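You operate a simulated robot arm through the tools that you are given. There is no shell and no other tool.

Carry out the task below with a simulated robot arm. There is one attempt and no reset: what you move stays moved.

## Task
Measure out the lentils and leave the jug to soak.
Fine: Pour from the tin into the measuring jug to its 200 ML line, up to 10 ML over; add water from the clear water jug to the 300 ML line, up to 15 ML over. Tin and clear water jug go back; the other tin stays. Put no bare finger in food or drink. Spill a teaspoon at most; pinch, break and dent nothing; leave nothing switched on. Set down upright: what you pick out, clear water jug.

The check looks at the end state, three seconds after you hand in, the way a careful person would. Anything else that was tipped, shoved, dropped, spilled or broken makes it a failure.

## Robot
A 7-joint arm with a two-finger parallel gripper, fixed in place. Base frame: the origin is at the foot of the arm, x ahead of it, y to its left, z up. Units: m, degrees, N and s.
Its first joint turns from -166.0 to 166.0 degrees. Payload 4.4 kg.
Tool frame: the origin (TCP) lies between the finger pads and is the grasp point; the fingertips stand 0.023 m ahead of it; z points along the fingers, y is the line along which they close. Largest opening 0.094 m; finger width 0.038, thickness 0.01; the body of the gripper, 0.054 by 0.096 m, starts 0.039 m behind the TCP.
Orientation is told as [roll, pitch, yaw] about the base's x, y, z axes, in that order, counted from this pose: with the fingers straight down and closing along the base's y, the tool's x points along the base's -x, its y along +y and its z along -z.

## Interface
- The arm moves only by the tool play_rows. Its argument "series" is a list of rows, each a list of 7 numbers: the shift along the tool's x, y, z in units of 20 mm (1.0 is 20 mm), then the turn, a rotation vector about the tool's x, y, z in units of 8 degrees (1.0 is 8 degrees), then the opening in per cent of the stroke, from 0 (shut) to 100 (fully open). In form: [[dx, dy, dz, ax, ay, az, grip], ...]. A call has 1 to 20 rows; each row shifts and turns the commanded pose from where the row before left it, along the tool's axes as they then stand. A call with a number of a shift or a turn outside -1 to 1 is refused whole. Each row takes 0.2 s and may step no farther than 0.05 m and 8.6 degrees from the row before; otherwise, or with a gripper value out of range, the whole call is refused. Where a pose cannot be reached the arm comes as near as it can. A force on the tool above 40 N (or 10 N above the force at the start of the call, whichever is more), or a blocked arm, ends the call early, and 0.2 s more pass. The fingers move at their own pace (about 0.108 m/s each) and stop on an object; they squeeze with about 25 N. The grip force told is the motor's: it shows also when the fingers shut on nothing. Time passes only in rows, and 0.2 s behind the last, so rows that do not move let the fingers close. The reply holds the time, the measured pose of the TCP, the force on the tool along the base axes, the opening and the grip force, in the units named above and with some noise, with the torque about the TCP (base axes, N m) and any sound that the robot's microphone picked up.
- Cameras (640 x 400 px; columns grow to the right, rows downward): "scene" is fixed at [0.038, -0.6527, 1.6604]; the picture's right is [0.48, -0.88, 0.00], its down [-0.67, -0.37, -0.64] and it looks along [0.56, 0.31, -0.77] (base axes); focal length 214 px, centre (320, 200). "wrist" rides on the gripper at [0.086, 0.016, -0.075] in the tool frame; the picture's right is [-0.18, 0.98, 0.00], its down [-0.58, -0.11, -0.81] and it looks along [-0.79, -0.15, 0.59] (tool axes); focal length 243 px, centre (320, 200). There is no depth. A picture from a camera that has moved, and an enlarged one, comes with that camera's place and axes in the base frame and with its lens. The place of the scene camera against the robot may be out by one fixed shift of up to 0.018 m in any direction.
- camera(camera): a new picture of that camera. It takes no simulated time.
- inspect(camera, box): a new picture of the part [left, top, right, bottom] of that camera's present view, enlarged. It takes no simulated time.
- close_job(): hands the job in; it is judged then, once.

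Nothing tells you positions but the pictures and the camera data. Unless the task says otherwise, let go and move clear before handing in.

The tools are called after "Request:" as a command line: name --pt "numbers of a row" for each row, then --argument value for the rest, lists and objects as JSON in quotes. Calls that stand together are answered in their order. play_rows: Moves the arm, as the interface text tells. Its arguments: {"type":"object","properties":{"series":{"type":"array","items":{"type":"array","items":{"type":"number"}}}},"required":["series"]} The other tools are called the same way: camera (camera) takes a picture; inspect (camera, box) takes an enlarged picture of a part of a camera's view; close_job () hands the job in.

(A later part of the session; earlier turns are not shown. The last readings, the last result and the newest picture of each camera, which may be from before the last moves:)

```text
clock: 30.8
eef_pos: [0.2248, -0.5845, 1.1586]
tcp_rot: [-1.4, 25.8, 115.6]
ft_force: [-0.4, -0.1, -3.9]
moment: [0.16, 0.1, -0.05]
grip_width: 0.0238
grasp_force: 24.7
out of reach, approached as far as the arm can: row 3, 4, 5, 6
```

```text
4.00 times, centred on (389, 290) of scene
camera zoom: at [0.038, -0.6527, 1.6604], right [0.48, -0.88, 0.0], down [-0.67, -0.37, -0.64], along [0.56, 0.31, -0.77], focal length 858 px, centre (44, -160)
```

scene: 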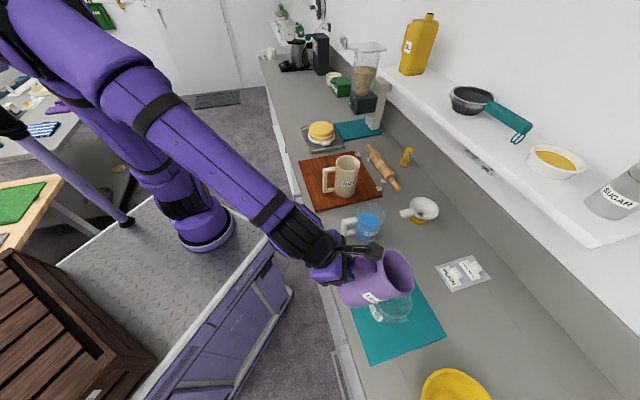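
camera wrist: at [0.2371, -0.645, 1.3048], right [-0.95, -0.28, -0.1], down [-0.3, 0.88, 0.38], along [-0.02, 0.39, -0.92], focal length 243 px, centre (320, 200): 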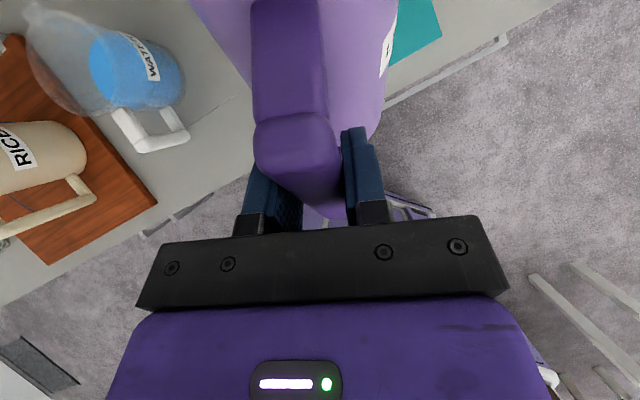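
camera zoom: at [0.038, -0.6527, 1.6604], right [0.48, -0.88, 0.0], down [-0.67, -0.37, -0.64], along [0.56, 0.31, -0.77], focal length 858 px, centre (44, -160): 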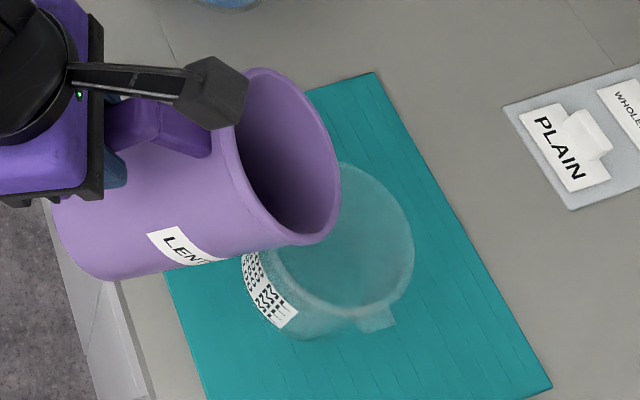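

The arm can't tilt further in this direction: rows 3–6 were out of reach and the wrist seems to be near a joint limit. Nothing has poured. I'll undo those turns, and then pour along a direction that suits the wrist better.

Request:
play_rows --pt "0 0 0 0 0.5 0 0" --pt "0 0 0 0 0.5 0 0" --pt "0 0 0 0 1 0 0" --pt "0 0 0 0 1 0 0" --pt "0 0 0 0 0 0 0"

Request:
inspect --camera "scene" --box '[325, 220, 453, 320]'

```text
clock: 32.0
eef_pos: [0.2255, -0.5855, 1.1591]
tcp_rot: [-1.8, 49.7, 114.8]
ft_force: [0.5, -0.1, -5.4]
moment: [0.31, 0.15, 0.0]
grip_width: 0.024
grasp_force: 25.3
```

```text
4.00 times, centred on (389, 270) of scene
camera zoom: at [0.038, -0.6527, 1.6604], right [0.48, -0.88, 0.0], down [-0.67, -0.37, -0.64], along [0.56, 0.31, -0.77], focal length 858 px, centre (44, -80)
```

zoom: 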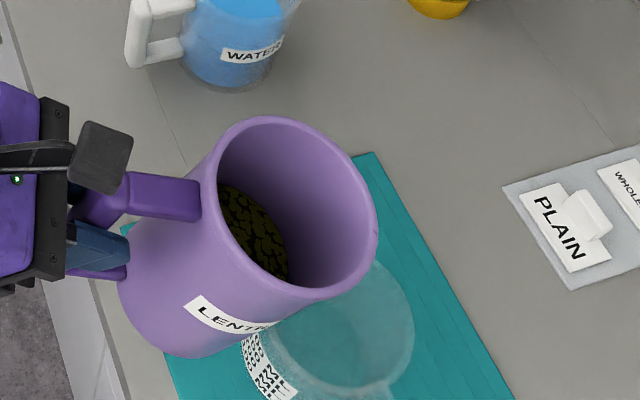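

Request:
play_rows --pt "0.763 0 -0.647 0 0 0 0" --pt "0.763 0 -0.647 0 0 0 0" --pt "0.763 0 -0.647 0 0 0 0" --pt "0.763 0 -0.647 0 0 0 0" --pt "0 0 0 0 0.9 0 0" --pt "0 0 0 0 0.89 0 0" --pt "0 0 0 -0.899 0 0.438 0" --pt "0 0 0 -0.899 0 0.438 0" --pt "0 0 0 -0.899 0 0.438 0" --pt "0 0 0 -0.899 0 0.438 0" --pt "0 0 0 -0.315 0 0.153 0"

Request:
camera --camera "scene"

Request:
camera --camera "wrist"

```text
clock: 34.4
eef_pos: [0.2231, -0.5832, 1.2387]
tcp_rot: [-2.3, 63.2, 79.3]
ft_force: [0.0, -0.5, -5.4]
moment: [0.44, -0.06, -0.03]
grip_width: 0.024
grasp_force: 24.8
```

```text
taken
```

scene: 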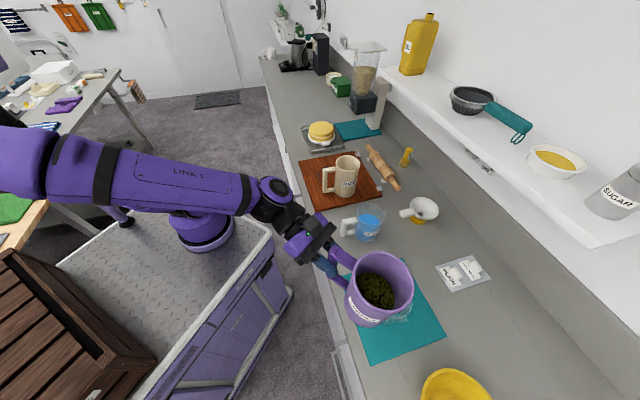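

```text
taken
camera wrist: at [0.2094, -0.5534, 1.3501], right [-0.96, 0.23, -0.18], down [0.26, 0.95, -0.16], along [0.14, -0.2, -0.97], focal length 243 px, centre (320, 200)
```

wrist: 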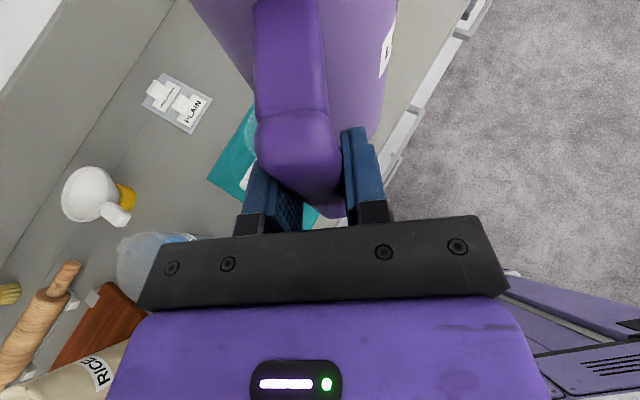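

Request:
play_rows --pt "0 0 0 -0.057 0.098 -0.117 0" --pt "0 -1 0 0 0 0 0" --pt "0 -1 0 0 0 0 0" --pt "0 -1 0 0 0 0 0" --pt "0 -1 0 0 0 0 0" --pt "0 -1 0 0 0 0 0" --pt "-0.142 -0.33 -0.292 0 0 0 0" --pt "0 0 0 0 0 0 0"

Request:
camera --camera "scene"

Request:
camera --camera "wrist"

```text
clock: 36.2
eef_pos: [0.3286, -0.5945, 1.2374]
tcp_rot: [0.1, 64.2, 81.5]
ft_force: [0.3, -0.7, -4.6]
moment: [0.42, -0.05, -0.01]
grip_width: 0.0237
grasp_force: 24.8
```

```text
taken
```

scene: 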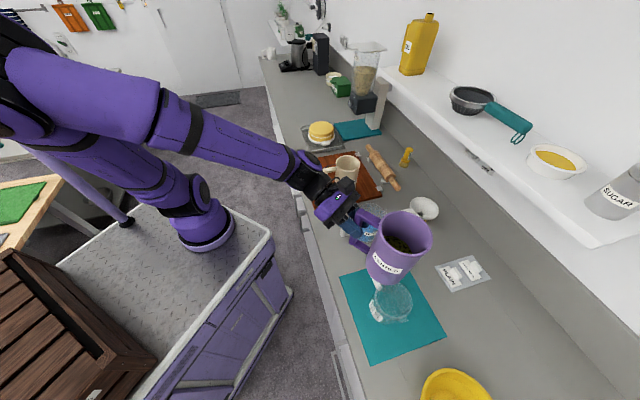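

```text
taken
camera wrist: at [0.3175, -0.5623, 1.3486], right [-0.96, 0.23, -0.17], down [0.25, 0.95, -0.17], along [0.12, -0.21, -0.97], focal length 243 px, centre (320, 200)
```

wrist: 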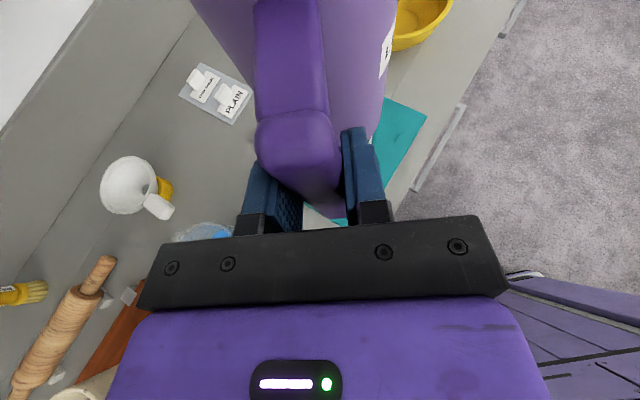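

The tin is upright and square, and from the scene camera the jug now stays in view. I'll tilt in steps and check reach.

Request:
play_rows --pt "0 0 0 0 -1 0 0" --pt "0 0 0 0 -1 0 0" --pt "0 0 0 0 -1 0 0" --pt "0 0 0 0 -1 0 0" --pt "0 0 0 0 -1 0 0" --pt "0 0 0 0 0 0 0"

Request:
inspect --camera "scene" --box '[335, 220, 463, 320]'

```text
clock: 37.6
eef_pos: [0.3303, -0.594, 1.2392]
tcp_rot: [0.0, 24.2, 81.4]
ft_force: [0.5, 0.5, -5.5]
moment: [0.14, -0.04, 0.02]
grip_width: 0.0238
grasp_force: 24.9
```

```text
4.00 times, centred on (399, 270) of scene
camera zoom: at [0.038, -0.6527, 1.6604], right [0.48, -0.88, 0.0], down [-0.67, -0.37, -0.64], along [0.56, 0.31, -0.77], focal length 858 px, centre (4, -80)
```

zoom: 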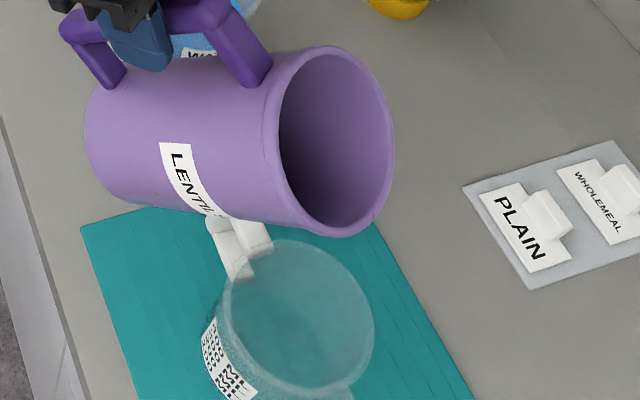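

Request:
play_rows --pt "0 0.3 0 0 -0.5 0 0" --pt "0 0 0 0 -0.5 0 0" --pt "0 0 0 0 -0.5 0 0" --pt "0 0 0 0 0 0 0"

Request:
inspect --camera "scene" --box '[335, 220, 463, 320]'

```text
clock: 38.6
eef_pos: [0.3241, -0.5941, 1.2391]
tcp_rot: [0.1, 12.1, 81.3]
ft_force: [-0.3, -0.7, -5.2]
moment: [0.09, -0.01, -0.01]
grip_width: 0.024
grasp_force: 25.2
```

```text
4.00 times, centred on (399, 270) of scene
camera zoom: at [0.038, -0.6527, 1.6604], right [0.48, -0.88, 0.0], down [-0.67, -0.37, -0.64], along [0.56, 0.31, -0.77], focal length 858 px, centre (4, -80)
```

zoom: 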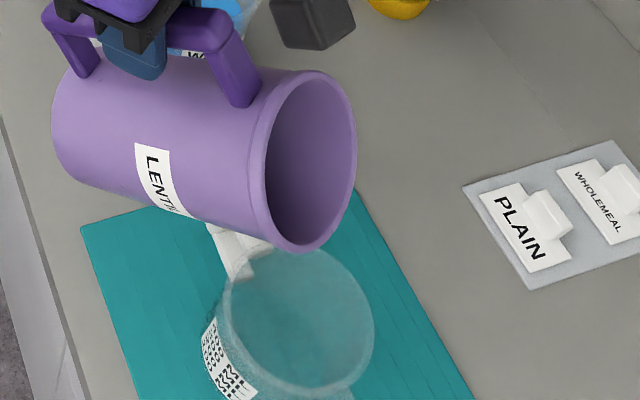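

Request:
play_rows --pt "-0.208 0 0.978 0 0 0 0" --pt "-0.208 0 0.978 0 0 0 0" --pt "-0.208 0 0.978 0 0 0 0" --pt "-0.208 0 0.978 0 0 0 0" --pt "0 0 0 0 -0.5 0 0" --pt "0 0 0 0 0 0 0"

Request:
inspect --camera "scene" --box '[335, 230, 463, 330]'

```text
clock: 40.0
eef_pos: [0.3238, -0.5936, 1.1582]
tcp_rot: [0.1, 8.1, 81.5]
ft_force: [0.2, -0.5, -5.2]
moment: [0.03, -0.01, 0.0]
grip_width: 0.0237
grasp_force: 25.4
```

```text
4.00 times, centred on (399, 280) of scene
camera zoom: at [0.038, -0.6527, 1.6604], right [0.48, -0.88, 0.0], down [-0.67, -0.37, -0.64], along [0.56, 0.31, -0.77], focal length 858 px, centre (4, -120)
```

zoom: 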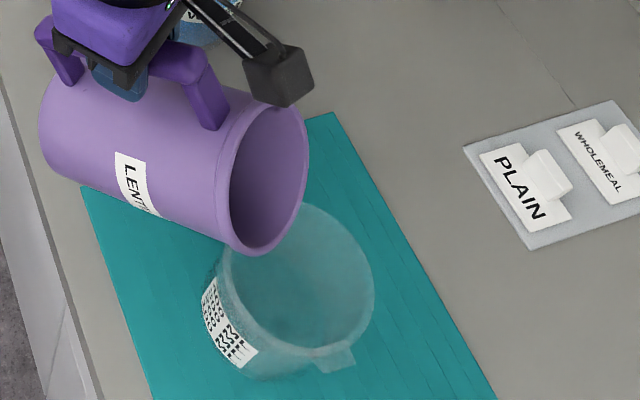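

Request:
play_rows --pt "0.17 0 0.2 0 -0.5 0 0" --pt "0 0 0 0 0 0 0" --pt "0 0 0 0 0 0 0"

Request:
inspect --camera "scene" --box '[340, 240, 436, 310]'

```text
clock: 40.8
eef_pos: [0.3237, -0.5985, 1.1547]
tcp_rot: [-0.1, 4.2, 81.4]
ft_force: [-0.2, -0.5, -4.8]
moment: [-0.01, 0.02, 0.0]
grip_width: 0.0236
grasp_force: 25.4
```

```text
5.71 times, centred on (388, 275) of scene
camera zoom: at [0.038, -0.6527, 1.6604], right [0.48, -0.88, 0.0], down [-0.67, -0.37, -0.64], along [0.56, 0.31, -0.77], focal length 1226 px, centre (-69, -229)
```

zoom: 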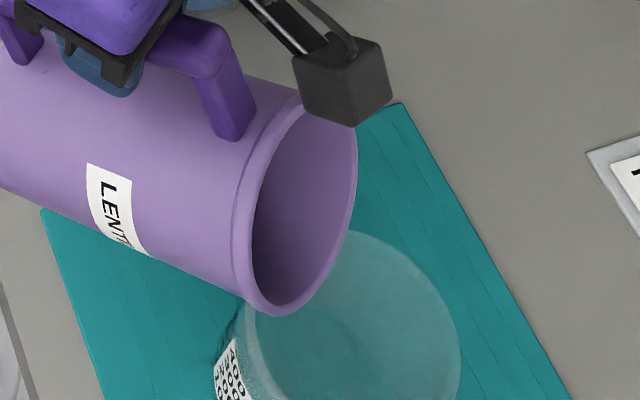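

Request:
play_rows --pt "0.345 0 -0.41 0 -0.5 0 0" --pt "0 0 0 0 0 0 0" --pt "0 0 0 0 0 0 0"

Request:
inspect --camera "scene" --box '[340, 250, 436, 320]'

```text
clock: 41.6
eef_pos: [0.3233, -0.6034, 1.1636]
tcp_rot: [0.1, 0.1, 81.3]
ft_force: [0.6, 0.3, -3.8]
moment: [-0.04, 0.02, 0.0]
grip_width: 0.0237
grasp_force: 25.4
```

```text
5.71 times, centred on (388, 285) of scene
camera zoom: at [0.038, -0.6527, 1.6604], right [0.48, -0.88, 0.0], down [-0.67, -0.37, -0.64], along [0.56, 0.31, -0.77], focal length 1226 px, centre (-69, -286)
```

zoom: 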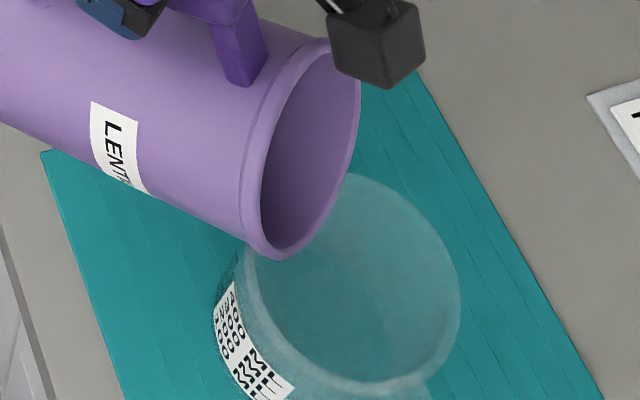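

Request:
camera --camera "wrist"

Request:
inspect --camera "scene" --box '[300, 200, 460, 320]'

```text
taken
camera wrist: at [0.2938, -0.6862, 1.2395], right [-0.94, 0.33, 0.0], down [0.2, 0.56, 0.8], along [0.26, 0.76, -0.59], focal length 243 px, centre (320, 200)
```

wrist: 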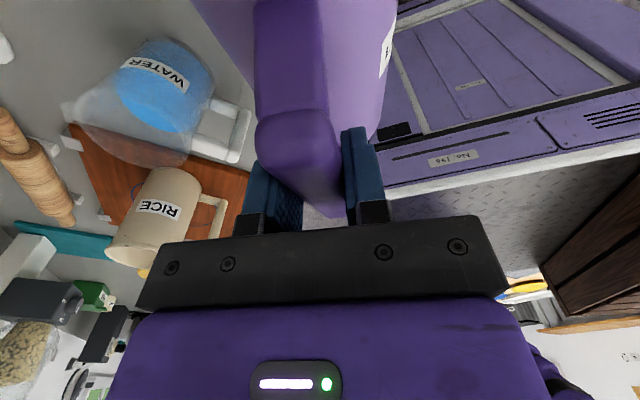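

```text
3.33 times, centred on (380, 260) of scene
camera zoom: at [0.038, -0.6527, 1.6604], right [0.48, -0.88, 0.0], down [-0.67, -0.37, -0.64], along [0.56, 0.31, -0.77], focal length 715 px, centre (120, 0)
```

zoom: 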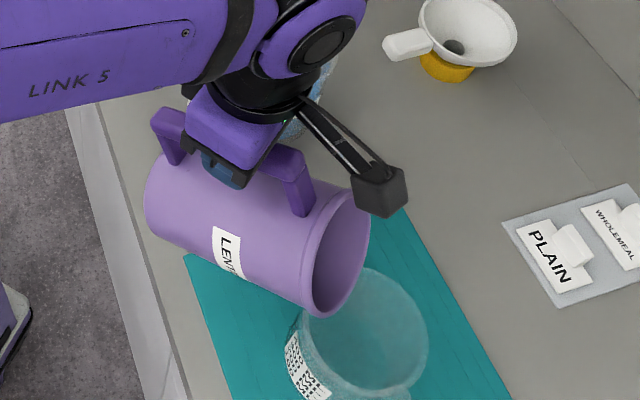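

No flow yet at 64°. The mouth looks about 1 cm short of where I planned it, so I'll move it forward over the jug and keep tilting in small steps.

Request:
play_rows --pt "0.94 0 -0.415 0 -0.5 0 0" --pt "0 0 0 0 0 0 0" --pt "0 0 0 0 0 0 0"

Request:
inspect --camera "scene" --box '[350, 250, 446, 320]'

```text
clock: 42.4
eef_pos: [0.3209, -0.623, 1.1727]
tcp_rot: [0.0, -3.9, 81.4]
ft_force: [-0.1, 0.3, -4.9]
moment: [-0.08, 0.03, -0.03]
grip_width: 0.0239
grasp_force: 24.4
```

```text
5.71 times, centred on (398, 285) of scene
camera zoom: at [0.038, -0.6527, 1.6604], right [0.48, -0.88, 0.0], down [-0.67, -0.37, -0.64], along [0.56, 0.31, -0.77], focal length 1226 px, centre (-126, -286)
```

zoom: 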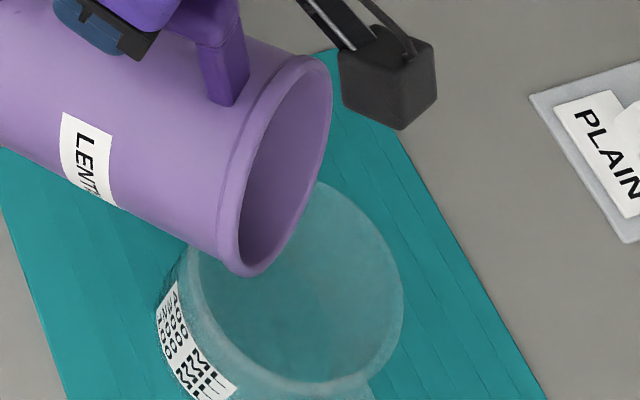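

Request:
play_rows --pt "0.34 0 -0.41 0 -0.5 0 0" --pt "0 0 0 0 0 0 0" --pt "0 0 0 0 0 0 0"

Request:
inspect --camera "scene" --box '[350, 250, 446, 320]'

```text
clock: 43.2
eef_pos: [0.318, -0.6314, 1.1803]
tcp_rot: [0.0, -7.9, 81.4]
ft_force: [0.9, 0.1, -5.0]
moment: [-0.05, -0.02, -0.03]
grip_width: 0.0238
grasp_force: 25.6
```

```text
5.71 times, centred on (398, 285) of scene
camera zoom: at [0.038, -0.6527, 1.6604], right [0.48, -0.88, 0.0], down [-0.67, -0.37, -0.64], along [0.56, 0.31, -0.77], focal length 1226 px, centre (-126, -286)
```

zoom: 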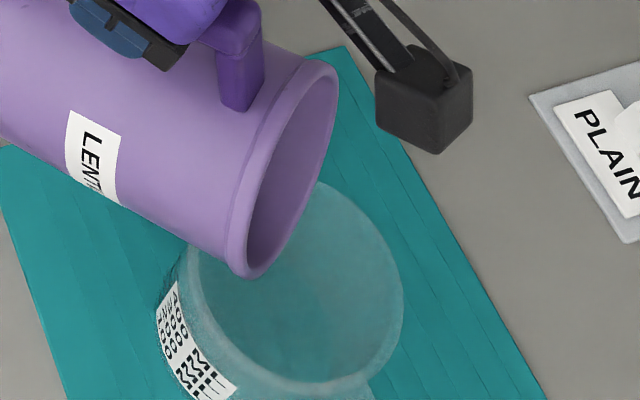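

Request:
play_rows --pt "0.34 0 -0.41 0 -0.5 0 0" --pt "0 0 0 0 0 0 0" --pt "0 0 0 0 0 0 0"

Request:
inspect --camera "scene" --box '[350, 250, 446, 320]'

```text
clock: 44.0
eef_pos: [0.3169, -0.6379, 1.1881]
tcp_rot: [0.0, -11.8, 81.4]
ft_force: [0.6, 0.1, -5.9]
moment: [-0.12, -0.01, 0.01]
grip_width: 0.0235
grasp_force: 24.8
```

```text
5.71 times, centred on (398, 285) of scene
camera zoom: at [0.038, -0.6527, 1.6604], right [0.48, -0.88, 0.0], down [-0.67, -0.37, -0.64], along [0.56, 0.31, -0.77], focal length 1226 px, centre (-126, -286)
```

zoom: 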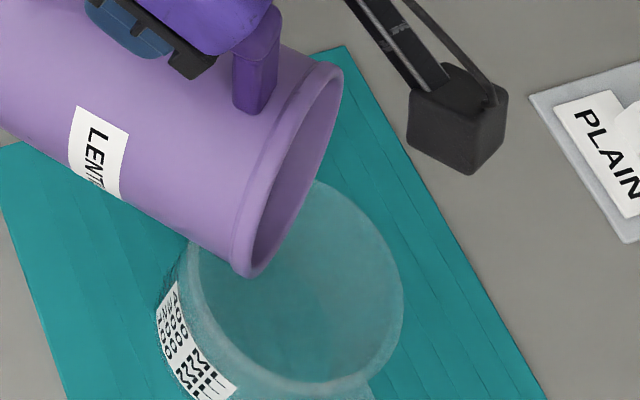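

Request:
play_rows --pt "0.17 0 -0.205 0 -0.25 0 0" --pt "0 0 0 0 0 0 0" --pt "0.17 0 -0.205 0 -0.25 0 0" --pt "0 0 0 0 0 0 0"

Request:
inspect --camera "scene" --box '[350, 250, 446, 320]'

```text
clock: 45.0
eef_pos: [0.3168, -0.6463, 1.1932]
tcp_rot: [0.0, -15.8, 81.4]
ft_force: [-0.1, 0.0, -5.0]
moment: [-0.16, -0.03, -0.05]
grip_width: 0.0239
grasp_force: 24.7
```

```text
5.71 times, centred on (398, 285) of scene
camera zoom: at [0.038, -0.6527, 1.6604], right [0.48, -0.88, 0.0], down [-0.67, -0.37, -0.64], along [0.56, 0.31, -0.77], focal length 1226 px, centre (-126, -286)
```

zoom: 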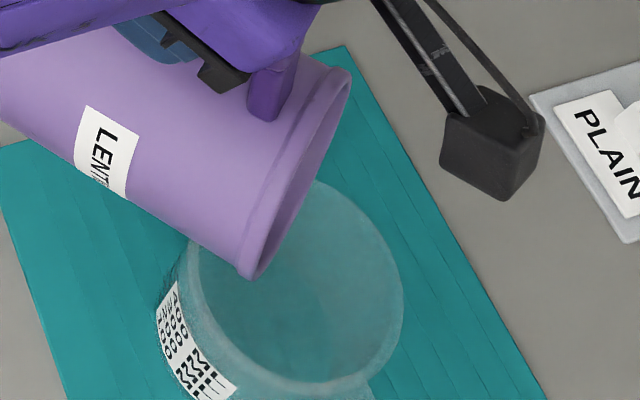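

Request:
play_rows --pt "0.17 0 -0.205 0 -0.25 0 0" --pt "0 0 0 0 0 0 0" --pt "0.17 0 -0.205 0 -0.25 0 0" --pt "0 0 0 0 0 0 0"

Request:
inspect --camera "scene" --box '[350, 250, 446, 320]'

```text
clock: 46.0
eef_pos: [0.3148, -0.6541, 1.1998]
tcp_rot: [0.0, -19.9, 81.4]
ft_force: [-0.4, 0.0, -5.8]
moment: [-0.22, 0.05, 0.0]
grip_width: 0.0238
grasp_force: 25.3
```

```text
5.71 times, centred on (398, 285) of scene
camera zoom: at [0.038, -0.6527, 1.6604], right [0.48, -0.88, 0.0], down [-0.67, -0.37, -0.64], along [0.56, 0.31, -0.77], focal length 1226 px, centre (-126, -286)
```

zoom: 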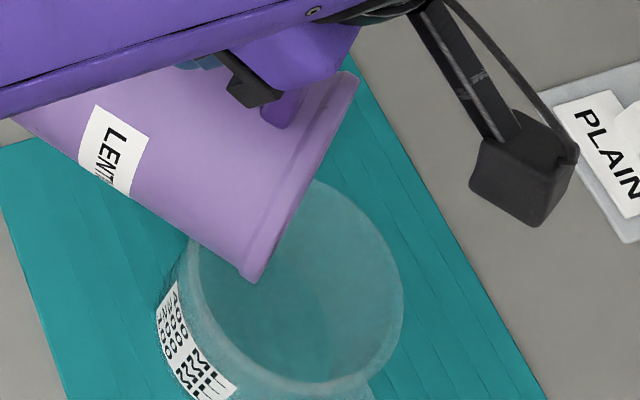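

Request:
play_rows --pt "0.17 0 -0.205 0 -0.25 0 0" --pt "0 0 0 0 0 0 0" --pt "0.17 0 -0.205 0 -0.25 0 0" --pt "0 0 0 0 0 0 0"

Request:
inspect --camera "scene" --box '[350, 250, 446, 320]'

```text
clock: 47.0
eef_pos: [0.3132, -0.6631, 1.2046]
tcp_rot: [0.2, -23.8, 81.4]
ft_force: [0.2, 0.1, -5.5]
moment: [-0.22, 0.05, 0.01]
grip_width: 0.0241
grasp_force: 25.6
```

```text
5.71 times, centred on (398, 285) of scene
camera zoom: at [0.038, -0.6527, 1.6604], right [0.48, -0.88, 0.0], down [-0.67, -0.37, -0.64], along [0.56, 0.31, -0.77], focal length 1226 px, centre (-126, -286)
```

zoom: 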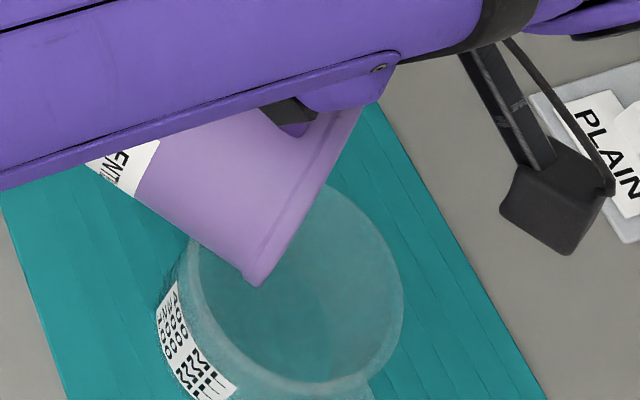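

Request:
play_rows --pt "0.17 0 -0.205 0 -0.25 0 0" --pt "0 0 0 0 0 0 0" --pt "0 0 0 0 0 0 0"

Request:
inspect --camera "scene" --box '[350, 250, 446, 320]'

Request:
camera --camera "wrist"

```text
clock: 47.8
eef_pos: [0.313, -0.6693, 1.2086]
tcp_rot: [0.2, -25.9, 81.4]
ft_force: [-0.1, 0.3, -5.2]
moment: [-0.25, 0.01, 0.02]
grip_width: 0.024
grasp_force: 25.1
```

```text
5.71 times, centred on (398, 285) of scene
camera zoom: at [0.038, -0.6527, 1.6604], right [0.48, -0.88, 0.0], down [-0.67, -0.37, -0.64], along [0.56, 0.31, -0.77], focal length 1226 px, centre (-126, -286)
```

zoom: 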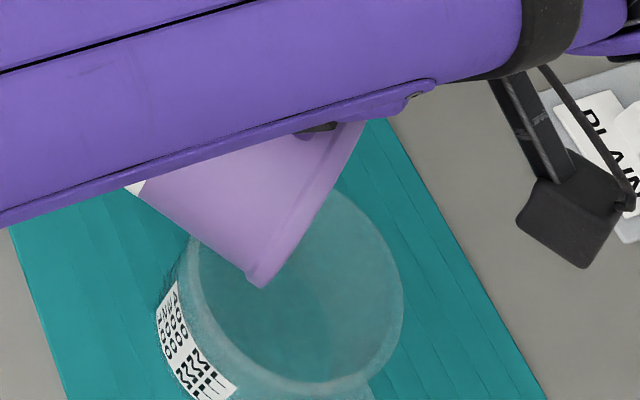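

```text
taken
camera wrist: at [0.28, -0.7743, 1.2379], right [-0.95, 0.31, 0.08], down [0.13, 0.15, 0.98], along [0.29, 0.94, -0.19], focal length 243 px, centre (320, 200)
```

wrist: 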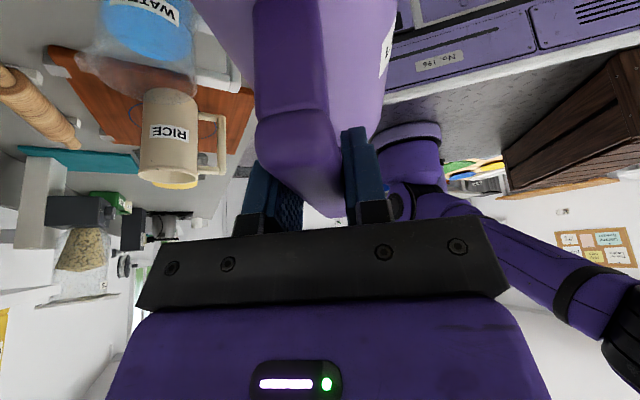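

Request:
play_rows --pt "0.17 0 -0.205 0 -0.25 0 0" --pt "0 0 0 0 0 0 0" --pt "0 0 0 0 0 0 0"

Request:
inspect --camera "scene" --box '[350, 250, 446, 320]'

```text
clock: 48.6
eef_pos: [0.3121, -0.6743, 1.2098]
tcp_rot: [0.0, -27.9, 81.3]
ft_force: [0.7, -0.3, -4.7]
moment: [-0.27, 0.06, 0.02]
grip_width: 0.0238
grasp_force: 24.9
```

```text
5.71 times, centred on (398, 285) of scene
camera zoom: at [0.038, -0.6527, 1.6604], right [0.48, -0.88, 0.0], down [-0.67, -0.37, -0.64], along [0.56, 0.31, -0.77], focal length 1226 px, centre (-126, -286)
```

zoom: 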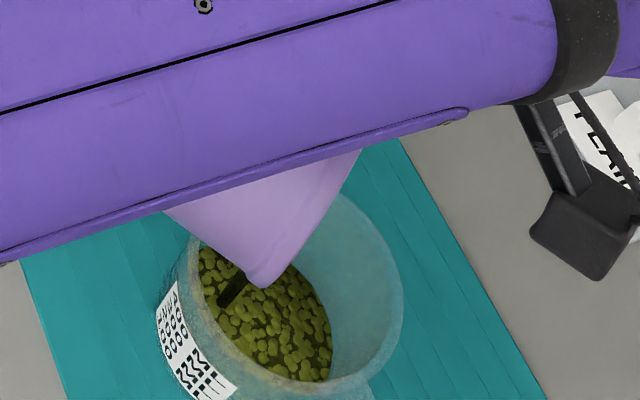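

Request:
inspect --camera "scene" --box '[370, 285, 418, 320]'

Request:
inspect --camera "scene" --box '[368, 295, 396, 320]'

```text
11.43 times, centred on (394, 302) of scene
camera zoom: at [0.038, -0.6527, 1.6604], right [0.48, -0.88, 0.0], down [-0.67, -0.37, -0.64], along [0.56, 0.31, -0.77], focal length 2451 px, centre (-526, -971)
```

zoom: 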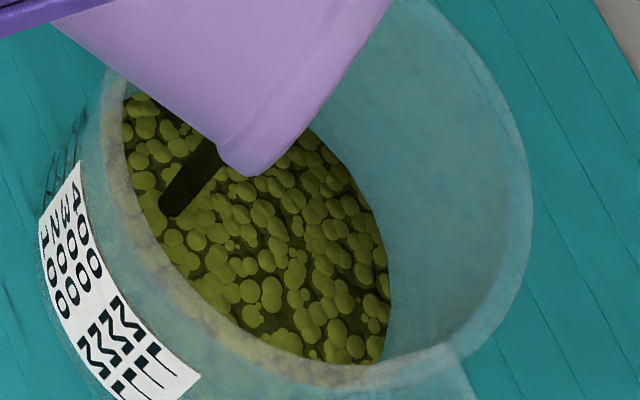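

```text
16.00 times, centred on (382, 308) of scene
camera zoom: at [0.038, -0.6527, 1.6604], right [0.48, -0.88, 0.0], down [-0.67, -0.37, -0.64], along [0.56, 0.31, -0.77], focal length 3432 px, centre (-672, -1520)
```

zoom: 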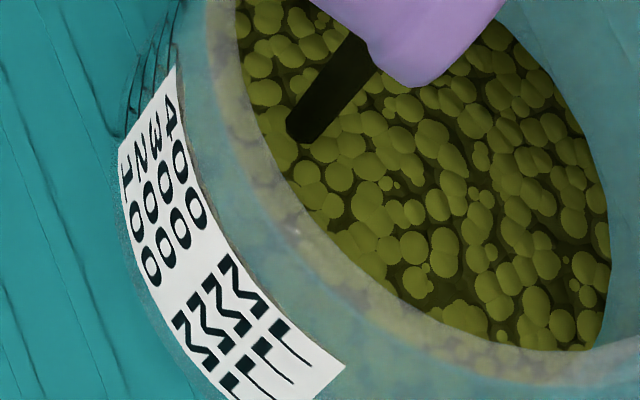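

Lentils just ran quickly into the jug. I'll stop the flow at once by tilting back, keeping the lip over the jug, and then check the level.

Request:
play_rows --pt "-0.66 0 0.8 0 1 0 0" --pt "-0.68 0 0.82 0 1 0 0" --pt "-0.68 0 0.82 0 1 0 0"

Request:
inspect --camera "scene" --box '[350, 250, 446, 320]'

Request:
inspect --camera "scene" --box '[370, 285, 418, 320]'

```text
clock: 49.4
eef_pos: [0.321, -0.6195, 1.177]
tcp_rot: [0.1, -3.8, 81.4]
ft_force: [0.1, -0.1, -6.4]
moment: [-0.04, 0.01, 0.01]
grip_width: 0.0238
grasp_force: 25.1
```

```text
5.71 times, centred on (398, 285) of scene
camera zoom: at [0.038, -0.6527, 1.6604], right [0.48, -0.88, 0.0], down [-0.67, -0.37, -0.64], along [0.56, 0.31, -0.77], focal length 1226 px, centre (-126, -286)
```

zoom: 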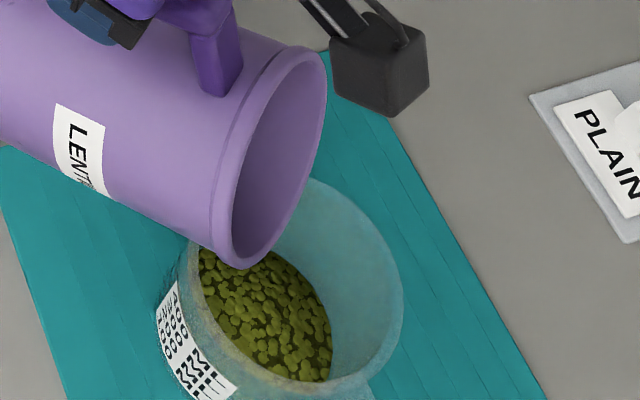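

```text
11.43 times, centred on (394, 302) of scene
camera zoom: at [0.038, -0.6527, 1.6604], right [0.48, -0.88, 0.0], down [-0.67, -0.37, -0.64], along [0.56, 0.31, -0.77], focal length 2451 px, centre (-526, -971)
```

zoom: 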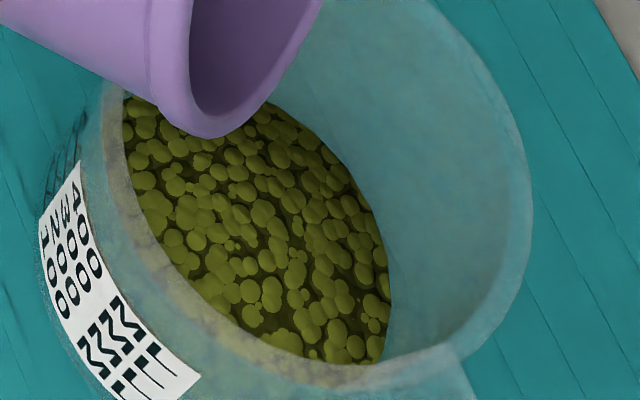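

The flow has stopped with a pile in the jug and nothing spilled that I can see. I'll lift the tin, set it upright and move back so the wrist camera can read the level against the scale.

Request:
play_rows --pt "-0.07 0 -0.998 0 0 0 0" --pt "-0.07 0 -0.998 0 0 0 0" --pt "-0.07 0 -0.998 0 0 0 0" --pt "-0.07 0 -0.998 0 0 0 0" --pt "0 0 0 0 1 0 0" --pt "0 0 0 0 1 0 0" --pt "0 0 0 0 1 0 0" --pt "0 0 0 0 1 0 0" --pt "0 0 0 0 1 0 0" --pt "0 0 0 0 1 0 0" --pt "0 0 0 0 1 0 0" --pt "0 0 0 0 1 0 0" --pt "0 0 0 0 0.5 0 0" --pt "0 0 0 0.899 0 -0.438 0" --pt "0 0 0 0.899 0 -0.438 0" --pt "0 0 0 0.899 0 -0.438 0" --pt "0 0 0 0.899 0 -0.438 0"

Request:
camera --camera "wrist"

Request:
camera --camera "scene"

```text
clock: 53.0
eef_pos: [0.3205, -0.62, 1.2573]
tcp_rot: [0.2, 64.1, 113.8]
ft_force: [0.8, 0.6, -5.1]
moment: [0.38, 0.18, -0.03]
grip_width: 0.0238
grasp_force: 25.1
```

```text
taken
camera wrist: at [0.2945, -0.5977, 1.3685], right [-0.93, -0.32, -0.16], down [-0.29, 0.94, -0.17], along [0.21, -0.11, -0.97], focal length 243 px, centre (320, 200)
```

wrist: 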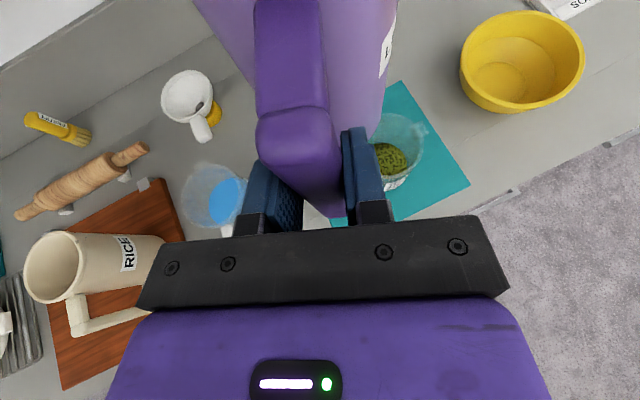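

```text
taken
```

scene: 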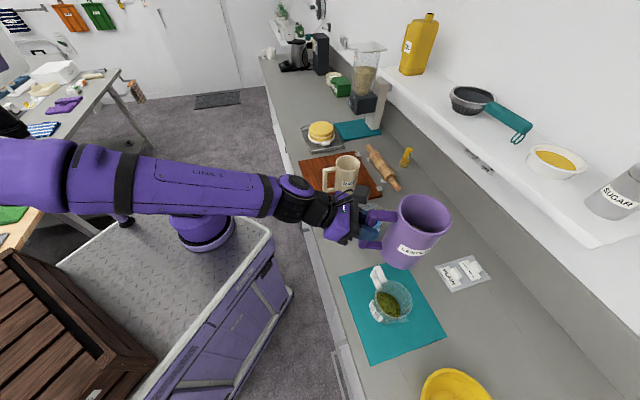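

Request:
play_rows --pt "-0.43 -0.88 -0.877 0 0 0 0" --pt "-0.43 -0.88 -0.877 0 0 0 0" --pt "-0.43 -0.88 -0.877 0 0 0 0" --pt "-0.43 -0.88 -0.877 0 0 0 0" --pt "-0.43 -0.88 -0.877 0 0 0 0" --pt "-0.43 -0.88 -0.877 0 0 0 0" --pt "-0.899 0 0.438 0 0 0 0" --pt "-0.899 0 0.438 0 0 0 0" --pt "-0.899 0 0.438 0 0 0 0" --pt "-0.899 0 0.438 0 0 0 0" --pt "-0.899 0 0.438 0 0 0 0" --pt "-0.899 0 0.438 0 0 0 0"

Request:
camera --camera "wrist"

```text
clock: 55.6
eef_pos: [0.3879, -0.5246, 1.1682]
tcp_rot: [0.2, 64.2, 113.7]
ft_force: [0.2, 0.5, -4.8]
moment: [0.4, 0.15, 0.03]
grip_width: 0.0241
grasp_force: 25.0
out of reach, approached as far as the arm can: row 6, 7, 8, 9, 10, 11, 12
```

```text
taken
camera wrist: at [0.3621, -0.5029, 1.2783], right [-0.93, -0.32, -0.16], down [-0.29, 0.94, -0.17], along [0.21, -0.11, -0.97], focal length 243 px, centre (320, 200)
```

wrist: 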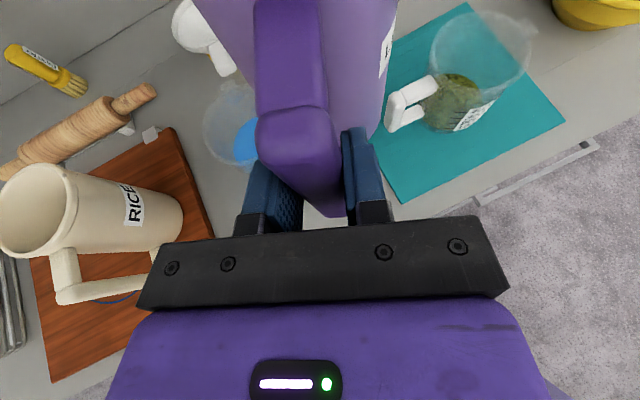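

Request:
inspect --camera "wrist" --box '[380, 0, 540, 140]'

Request:
inspect --camera "wrist" --box '[420, 60, 500, 140]'

Request:
inspect --camera "wrist" --box '[430, 95, 480, 135]'

```text
2.86 times, centred on (460, 70) of wrist
camera zoom: at [0.3621, -0.5029, 1.2783], right [-0.93, -0.32, -0.16], down [-0.29, 0.94, -0.17], along [0.21, -0.11, -0.97], focal length 693 px, centre (-80, 571)
```

zoom: 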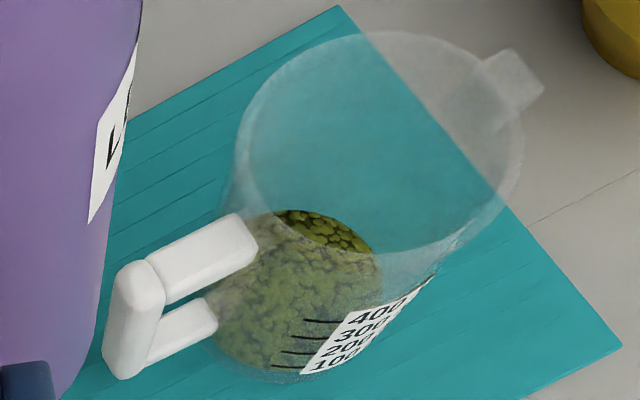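

```text
5.00 times, centred on (460, 100) of wrist
camera zoom: at [0.3621, -0.5029, 1.2783], right [-0.93, -0.32, -0.16], down [-0.29, 0.94, -0.17], along [0.21, -0.11, -0.97], focal length 1213 px, centre (-380, 700)
```

zoom: 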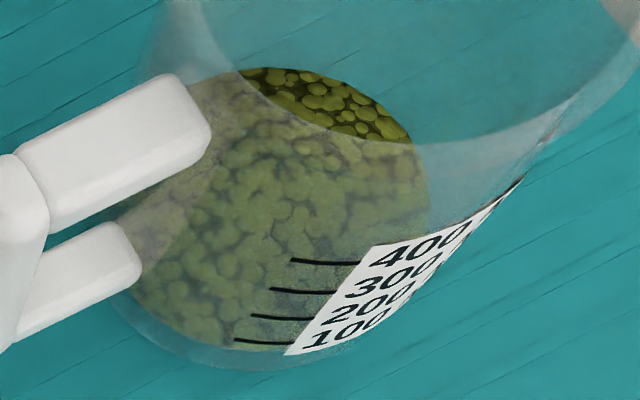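

```text
10.00 times, centred on (455, 115) of wrist
camera zoom: at [0.3621, -0.5029, 1.2783], right [-0.93, -0.32, -0.16], down [-0.29, 0.94, -0.17], along [0.21, -0.11, -0.97], focal length 2426 px, centre (-1030, 1050)
```

zoom: 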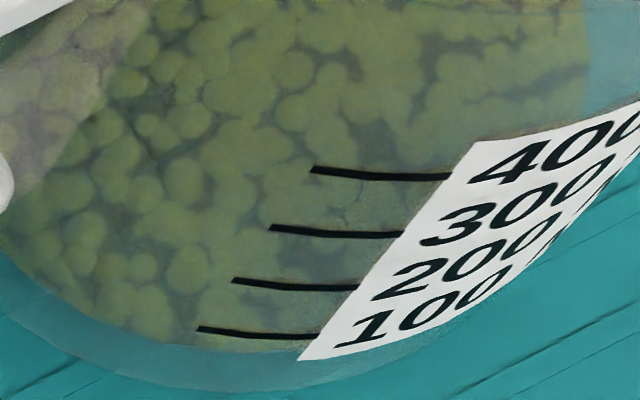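

Only a thin layer is in so far: the lentil surface is about 5 mm above the jug floor, roughly 30 ML. I'll go back to the pour position along the path I know is reachable and continue in finer steps.

Request:
play_rows --pt "0.809 0 -0.394 0 0 0 0" --pt "0.809 0 -0.394 0 0 0 0" --pt "0.809 0 -0.394 0 0 0 0" --pt "0.809 0 -0.394 0 0 0 0" --pt "0.809 0 -0.394 0 0 0 0" --pt "0 0 0 -0.899 0 0.438 0" --pt "0 0 0 -0.899 0 0.438 0" --pt "0 0 0 -0.899 0 0.438 0" --pt "0 0 0 -0.899 0 0.438 0" --pt "0.458 0.524 0.938 0 0 0 0" --pt "0.458 0.524 0.938 0 0 0 0" --pt "0.458 0.524 0.938 0 0 0 0" --pt "0.458 0.524 0.938 0 0 0 0" --pt "0.458 0.524 0.938 0 0 0 0" --pt "0 0 0 0 0 0 0"

```text
clock: 58.8
eef_pos: [0.3205, -0.6218, 1.2566]
tcp_rot: [0.1, 64.1, 81.5]
ft_force: [-0.3, 0.0, -4.9]
moment: [0.41, -0.03, -0.04]
grip_width: 0.024
grasp_force: 25.5
```

Request:
play_rows --pt "0 0 0 0 -1 0 0" --pt "0 0 0 0 -1 0 0" --pt "0 0 0 0 -1 0 0" --pt "0 0 0 0 -1 0 0" --pt "0 0 0 0 -1 0 0" --pt "0 0 0 0 -1 0 0" --pt "0 0 0 0 -1 0 0" --pt "0 0 0 0 -1 0 0" --pt "0 0 0 0 -0.5 0 0" --pt "0.07 0 0.998 0 0 0 0" --pt "0.07 0 0.998 0 0 0 0" --pt "0.07 0 0.998 0 0 0 0" --pt "0.07 0 0.998 0 0 0 0" --pt "0.34 0 -0.41 0 -0.5 0 0" --pt "0.34 0 -0.41 0 -0.5 0 0" --pt "0.34 0 -0.41 0 -0.5 0 0" --pt "0.34 0 -0.41 0 -0.5 0 0" --pt "0 0 0 0 0 0 0"

Request:
inspect --camera "scene" --box '[350, 250, 446, 320]'

```text
clock: 62.6
eef_pos: [0.3154, -0.6542, 1.2041]
tcp_rot: [0.1, -19.9, 81.3]
ft_force: [-0.1, 0.7, -4.8]
moment: [-0.21, 0.03, -0.03]
grip_width: 0.0239
grasp_force: 25.1
```

```text
5.71 times, centred on (398, 285) of scene
camera zoom: at [0.038, -0.6527, 1.6604], right [0.48, -0.88, 0.0], down [-0.67, -0.37, -0.64], along [0.56, 0.31, -0.77], focal length 1226 px, centre (-126, -286)
```

zoom: 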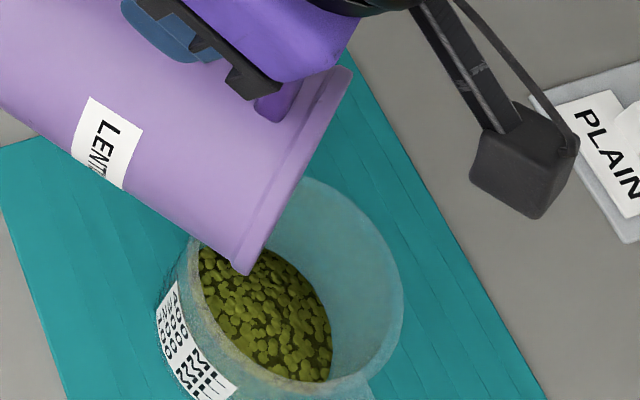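

Request:
play_rows --pt "0.17 0 -0.205 0 -0.25 0 0" --pt "0.17 0 -0.205 0 -0.25 0 0" --pt "0.17 0 -0.205 0 -0.25 0 0" --pt "0 0 0 0 0 0 0"

Request:
inspect --camera "scene" --box '[370, 285, 418, 320]'

```text
clock: 63.6
eef_pos: [0.3126, -0.6656, 1.2119]
tcp_rot: [0.1, -25.9, 81.4]
ft_force: [-0.1, 0.3, -5.1]
moment: [-0.26, 0.05, -0.01]
grip_width: 0.0241
grasp_force: 24.9
```

```text
11.43 times, centred on (394, 302) of scene
camera zoom: at [0.038, -0.6527, 1.6604], right [0.48, -0.88, 0.0], down [-0.67, -0.37, -0.64], along [0.56, 0.31, -0.77], focal length 2451 px, centre (-526, -971)
```

zoom: 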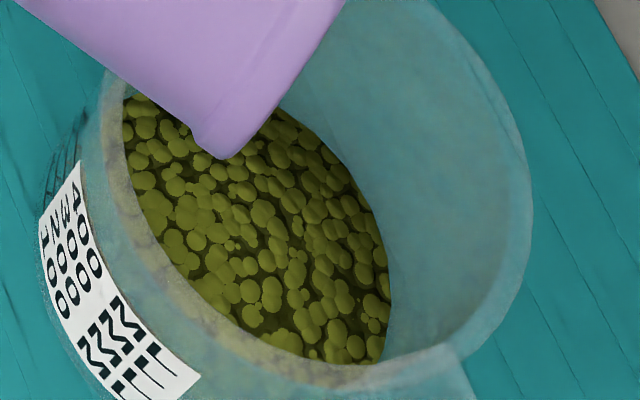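

Request:
play_rows --pt "0.17 0 -0.205 0 -0.25 0 0" --pt "0 0 0 0 0 0 0"

Request:
inspect --camera "scene" --box '[370, 285, 418, 320]'

```text
clock: 64.2
eef_pos: [0.3113, -0.6721, 1.2128]
tcp_rot: [0.2, -27.8, 81.4]
ft_force: [1.0, 0.0, -5.7]
moment: [-0.26, 0.03, 0.01]
grip_width: 0.0242
grasp_force: 25.4
```

```text
11.43 times, centred on (394, 302) of scene
camera zoom: at [0.038, -0.6527, 1.6604], right [0.48, -0.88, 0.0], down [-0.67, -0.37, -0.64], along [0.56, 0.31, -0.77], focal length 2451 px, centre (-526, -971)
```

zoom: 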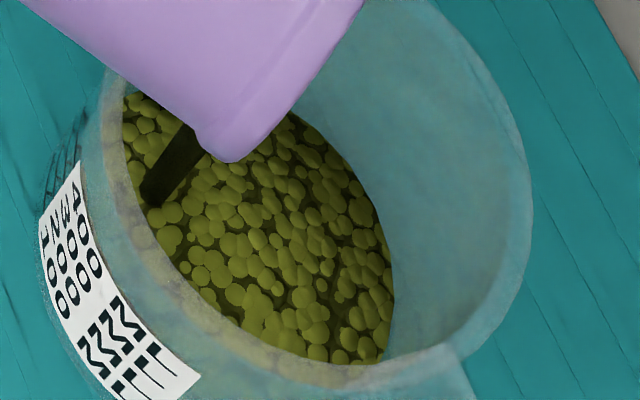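

Request:
play_rows --pt "0.53 0 -0.28 0 0 0 0"

Request:
inspect --camera "scene" --box '[370, 285, 418, 320]'

```text
clock: 64.6
eef_pos: [0.311, -0.684, 1.2147]
tcp_rot: [0.0, -27.7, 81.5]
ft_force: [0.3, -0.1, -5.8]
moment: [-0.25, 0.06, -0.01]
grip_width: 0.0239
grasp_force: 24.8
```

```text
11.43 times, centred on (394, 302) of scene
camera zoom: at [0.038, -0.6527, 1.6604], right [0.48, -0.88, 0.0], down [-0.67, -0.37, -0.64], along [0.56, 0.31, -0.77], focal length 2451 px, centre (-526, -971)
```

zoom: 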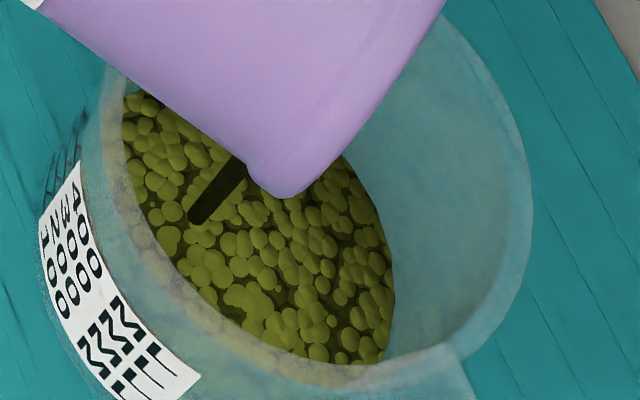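

Request:
play_rows --pt "0 0 0 0 0 0 0" --pt "0 0 0 0 0 0 0"

Request:
inspect --camera "scene" --box '[370, 285, 418, 320]'

```text
clock: 65.2
eef_pos: [0.3098, -0.682, 1.2147]
tcp_rot: [0.0, -28.0, 81.4]
ft_force: [0.5, 0.4, -4.5]
moment: [-0.26, 0.07, 0.02]
grip_width: 0.024
grasp_force: 24.4
```

```text
11.43 times, centred on (394, 302) of scene
camera zoom: at [0.038, -0.6527, 1.6604], right [0.48, -0.88, 0.0], down [-0.67, -0.37, -0.64], along [0.56, 0.31, -0.77], focal length 2451 px, centre (-526, -971)
```

zoom: 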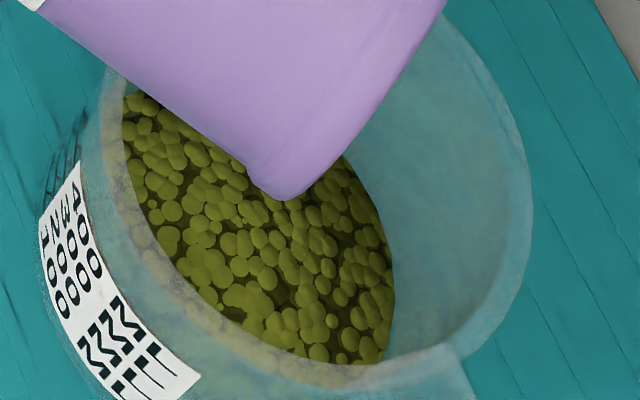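

At 92° the flow stops by itself once it balances, so the amount follows the tilt angle, which makes it easy to control. I'll continue in 2° steps.

Request:
play_rows --pt "0.17 0 -0.205 0 -0.25 0 0" --pt "0 0 0 0 0 0 0" --pt "0 0 0 0 0 0 0" --pt "0 0 0 0 0 0 0" --pt "0 0 0 0 0 0 0"

Request:
inspect --camera "scene" --box '[370, 285, 418, 320]'

```text
clock: 66.4
eef_pos: [0.309, -0.6879, 1.2151]
tcp_rot: [0.2, -29.8, 81.4]
ft_force: [-0.7, -0.2, -4.5]
moment: [-0.22, 0.04, 0.0]
grip_width: 0.0241
grasp_force: 25.4
```

```text
11.43 times, centred on (394, 302) of scene
camera zoom: at [0.038, -0.6527, 1.6604], right [0.48, -0.88, 0.0], down [-0.67, -0.37, -0.64], along [0.56, 0.31, -0.77], focal length 2451 px, centre (-526, -971)
```

zoom: 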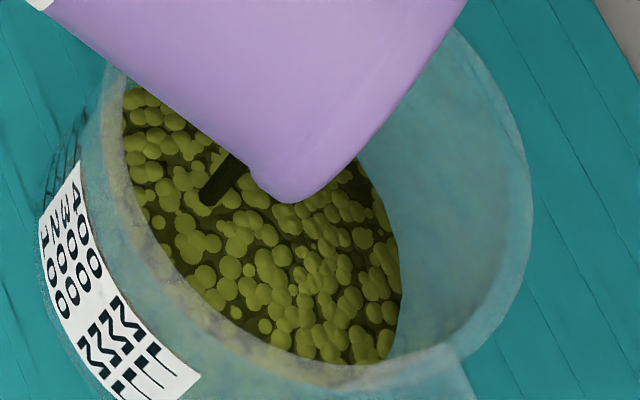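

Request:
play_rows --pt "0 0 0 0 0 0 0" --pt "0 0 0 0 0 0 0" --pt "0 0 0 0 0 0 0" --pt "0 0 0 0 0 0 0"

Request:
inspect --camera "scene" --box '[370, 285, 418, 320]'

```text
clock: 67.4
eef_pos: [0.3089, -0.6876, 1.215]
tcp_rot: [0.2, -30.0, 81.4]
ft_force: [0.9, 0.4, -5.1]
moment: [-0.22, 0.05, 0.01]
grip_width: 0.0239
grasp_force: 25.5
```

```text
11.43 times, centred on (394, 302) of scene
camera zoom: at [0.038, -0.6527, 1.6604], right [0.48, -0.88, 0.0], down [-0.67, -0.37, -0.64], along [0.56, 0.31, -0.77], focal length 2451 px, centre (-526, -971)
```

zoom: 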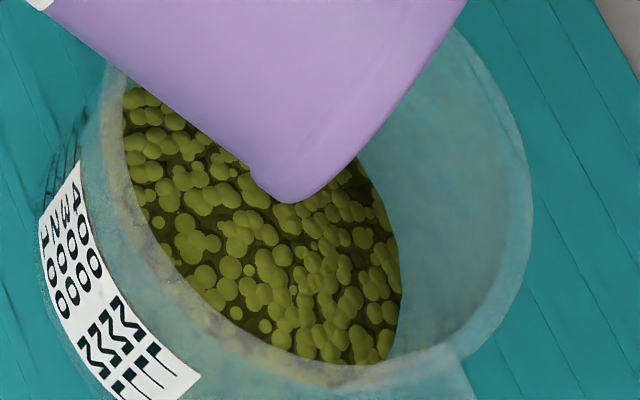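

Request:
play_rows --pt "0.17 0 -0.205 0 -0.25 0 0" --pt "0 0 0 0 0 0 0" --pt "0 0 0 0 0 0 0" --pt "0 0 0 0 0 0 0" --pt "0 0 0 0 0 0 0" --pt "0 0 0 0 0 0 0" --pt "0 0 0 0 0 0 0"

Request:
inspect --camera "scene" --box '[370, 285, 418, 320]'

```text
clock: 69.0
eef_pos: [0.3082, -0.6929, 1.219]
tcp_rot: [0.0, -31.9, 81.5]
ft_force: [0.8, 0.3, -4.0]
moment: [-0.23, 0.02, 0.0]
grip_width: 0.0241
grasp_force: 25.0
```

```text
11.43 times, centred on (394, 302) of scene
camera zoom: at [0.038, -0.6527, 1.6604], right [0.48, -0.88, 0.0], down [-0.67, -0.37, -0.64], along [0.56, 0.31, -0.77], focal length 2451 px, centre (-526, -971)
```

zoom: 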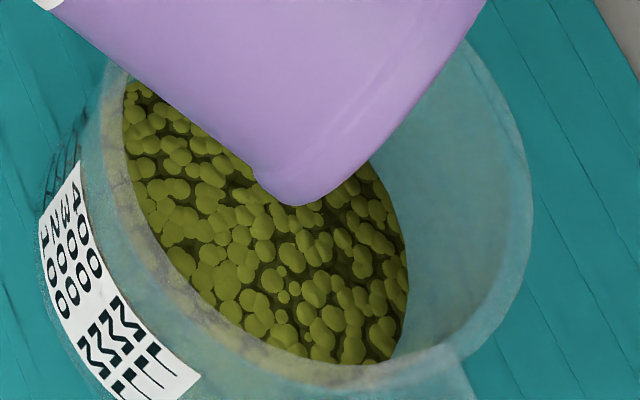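

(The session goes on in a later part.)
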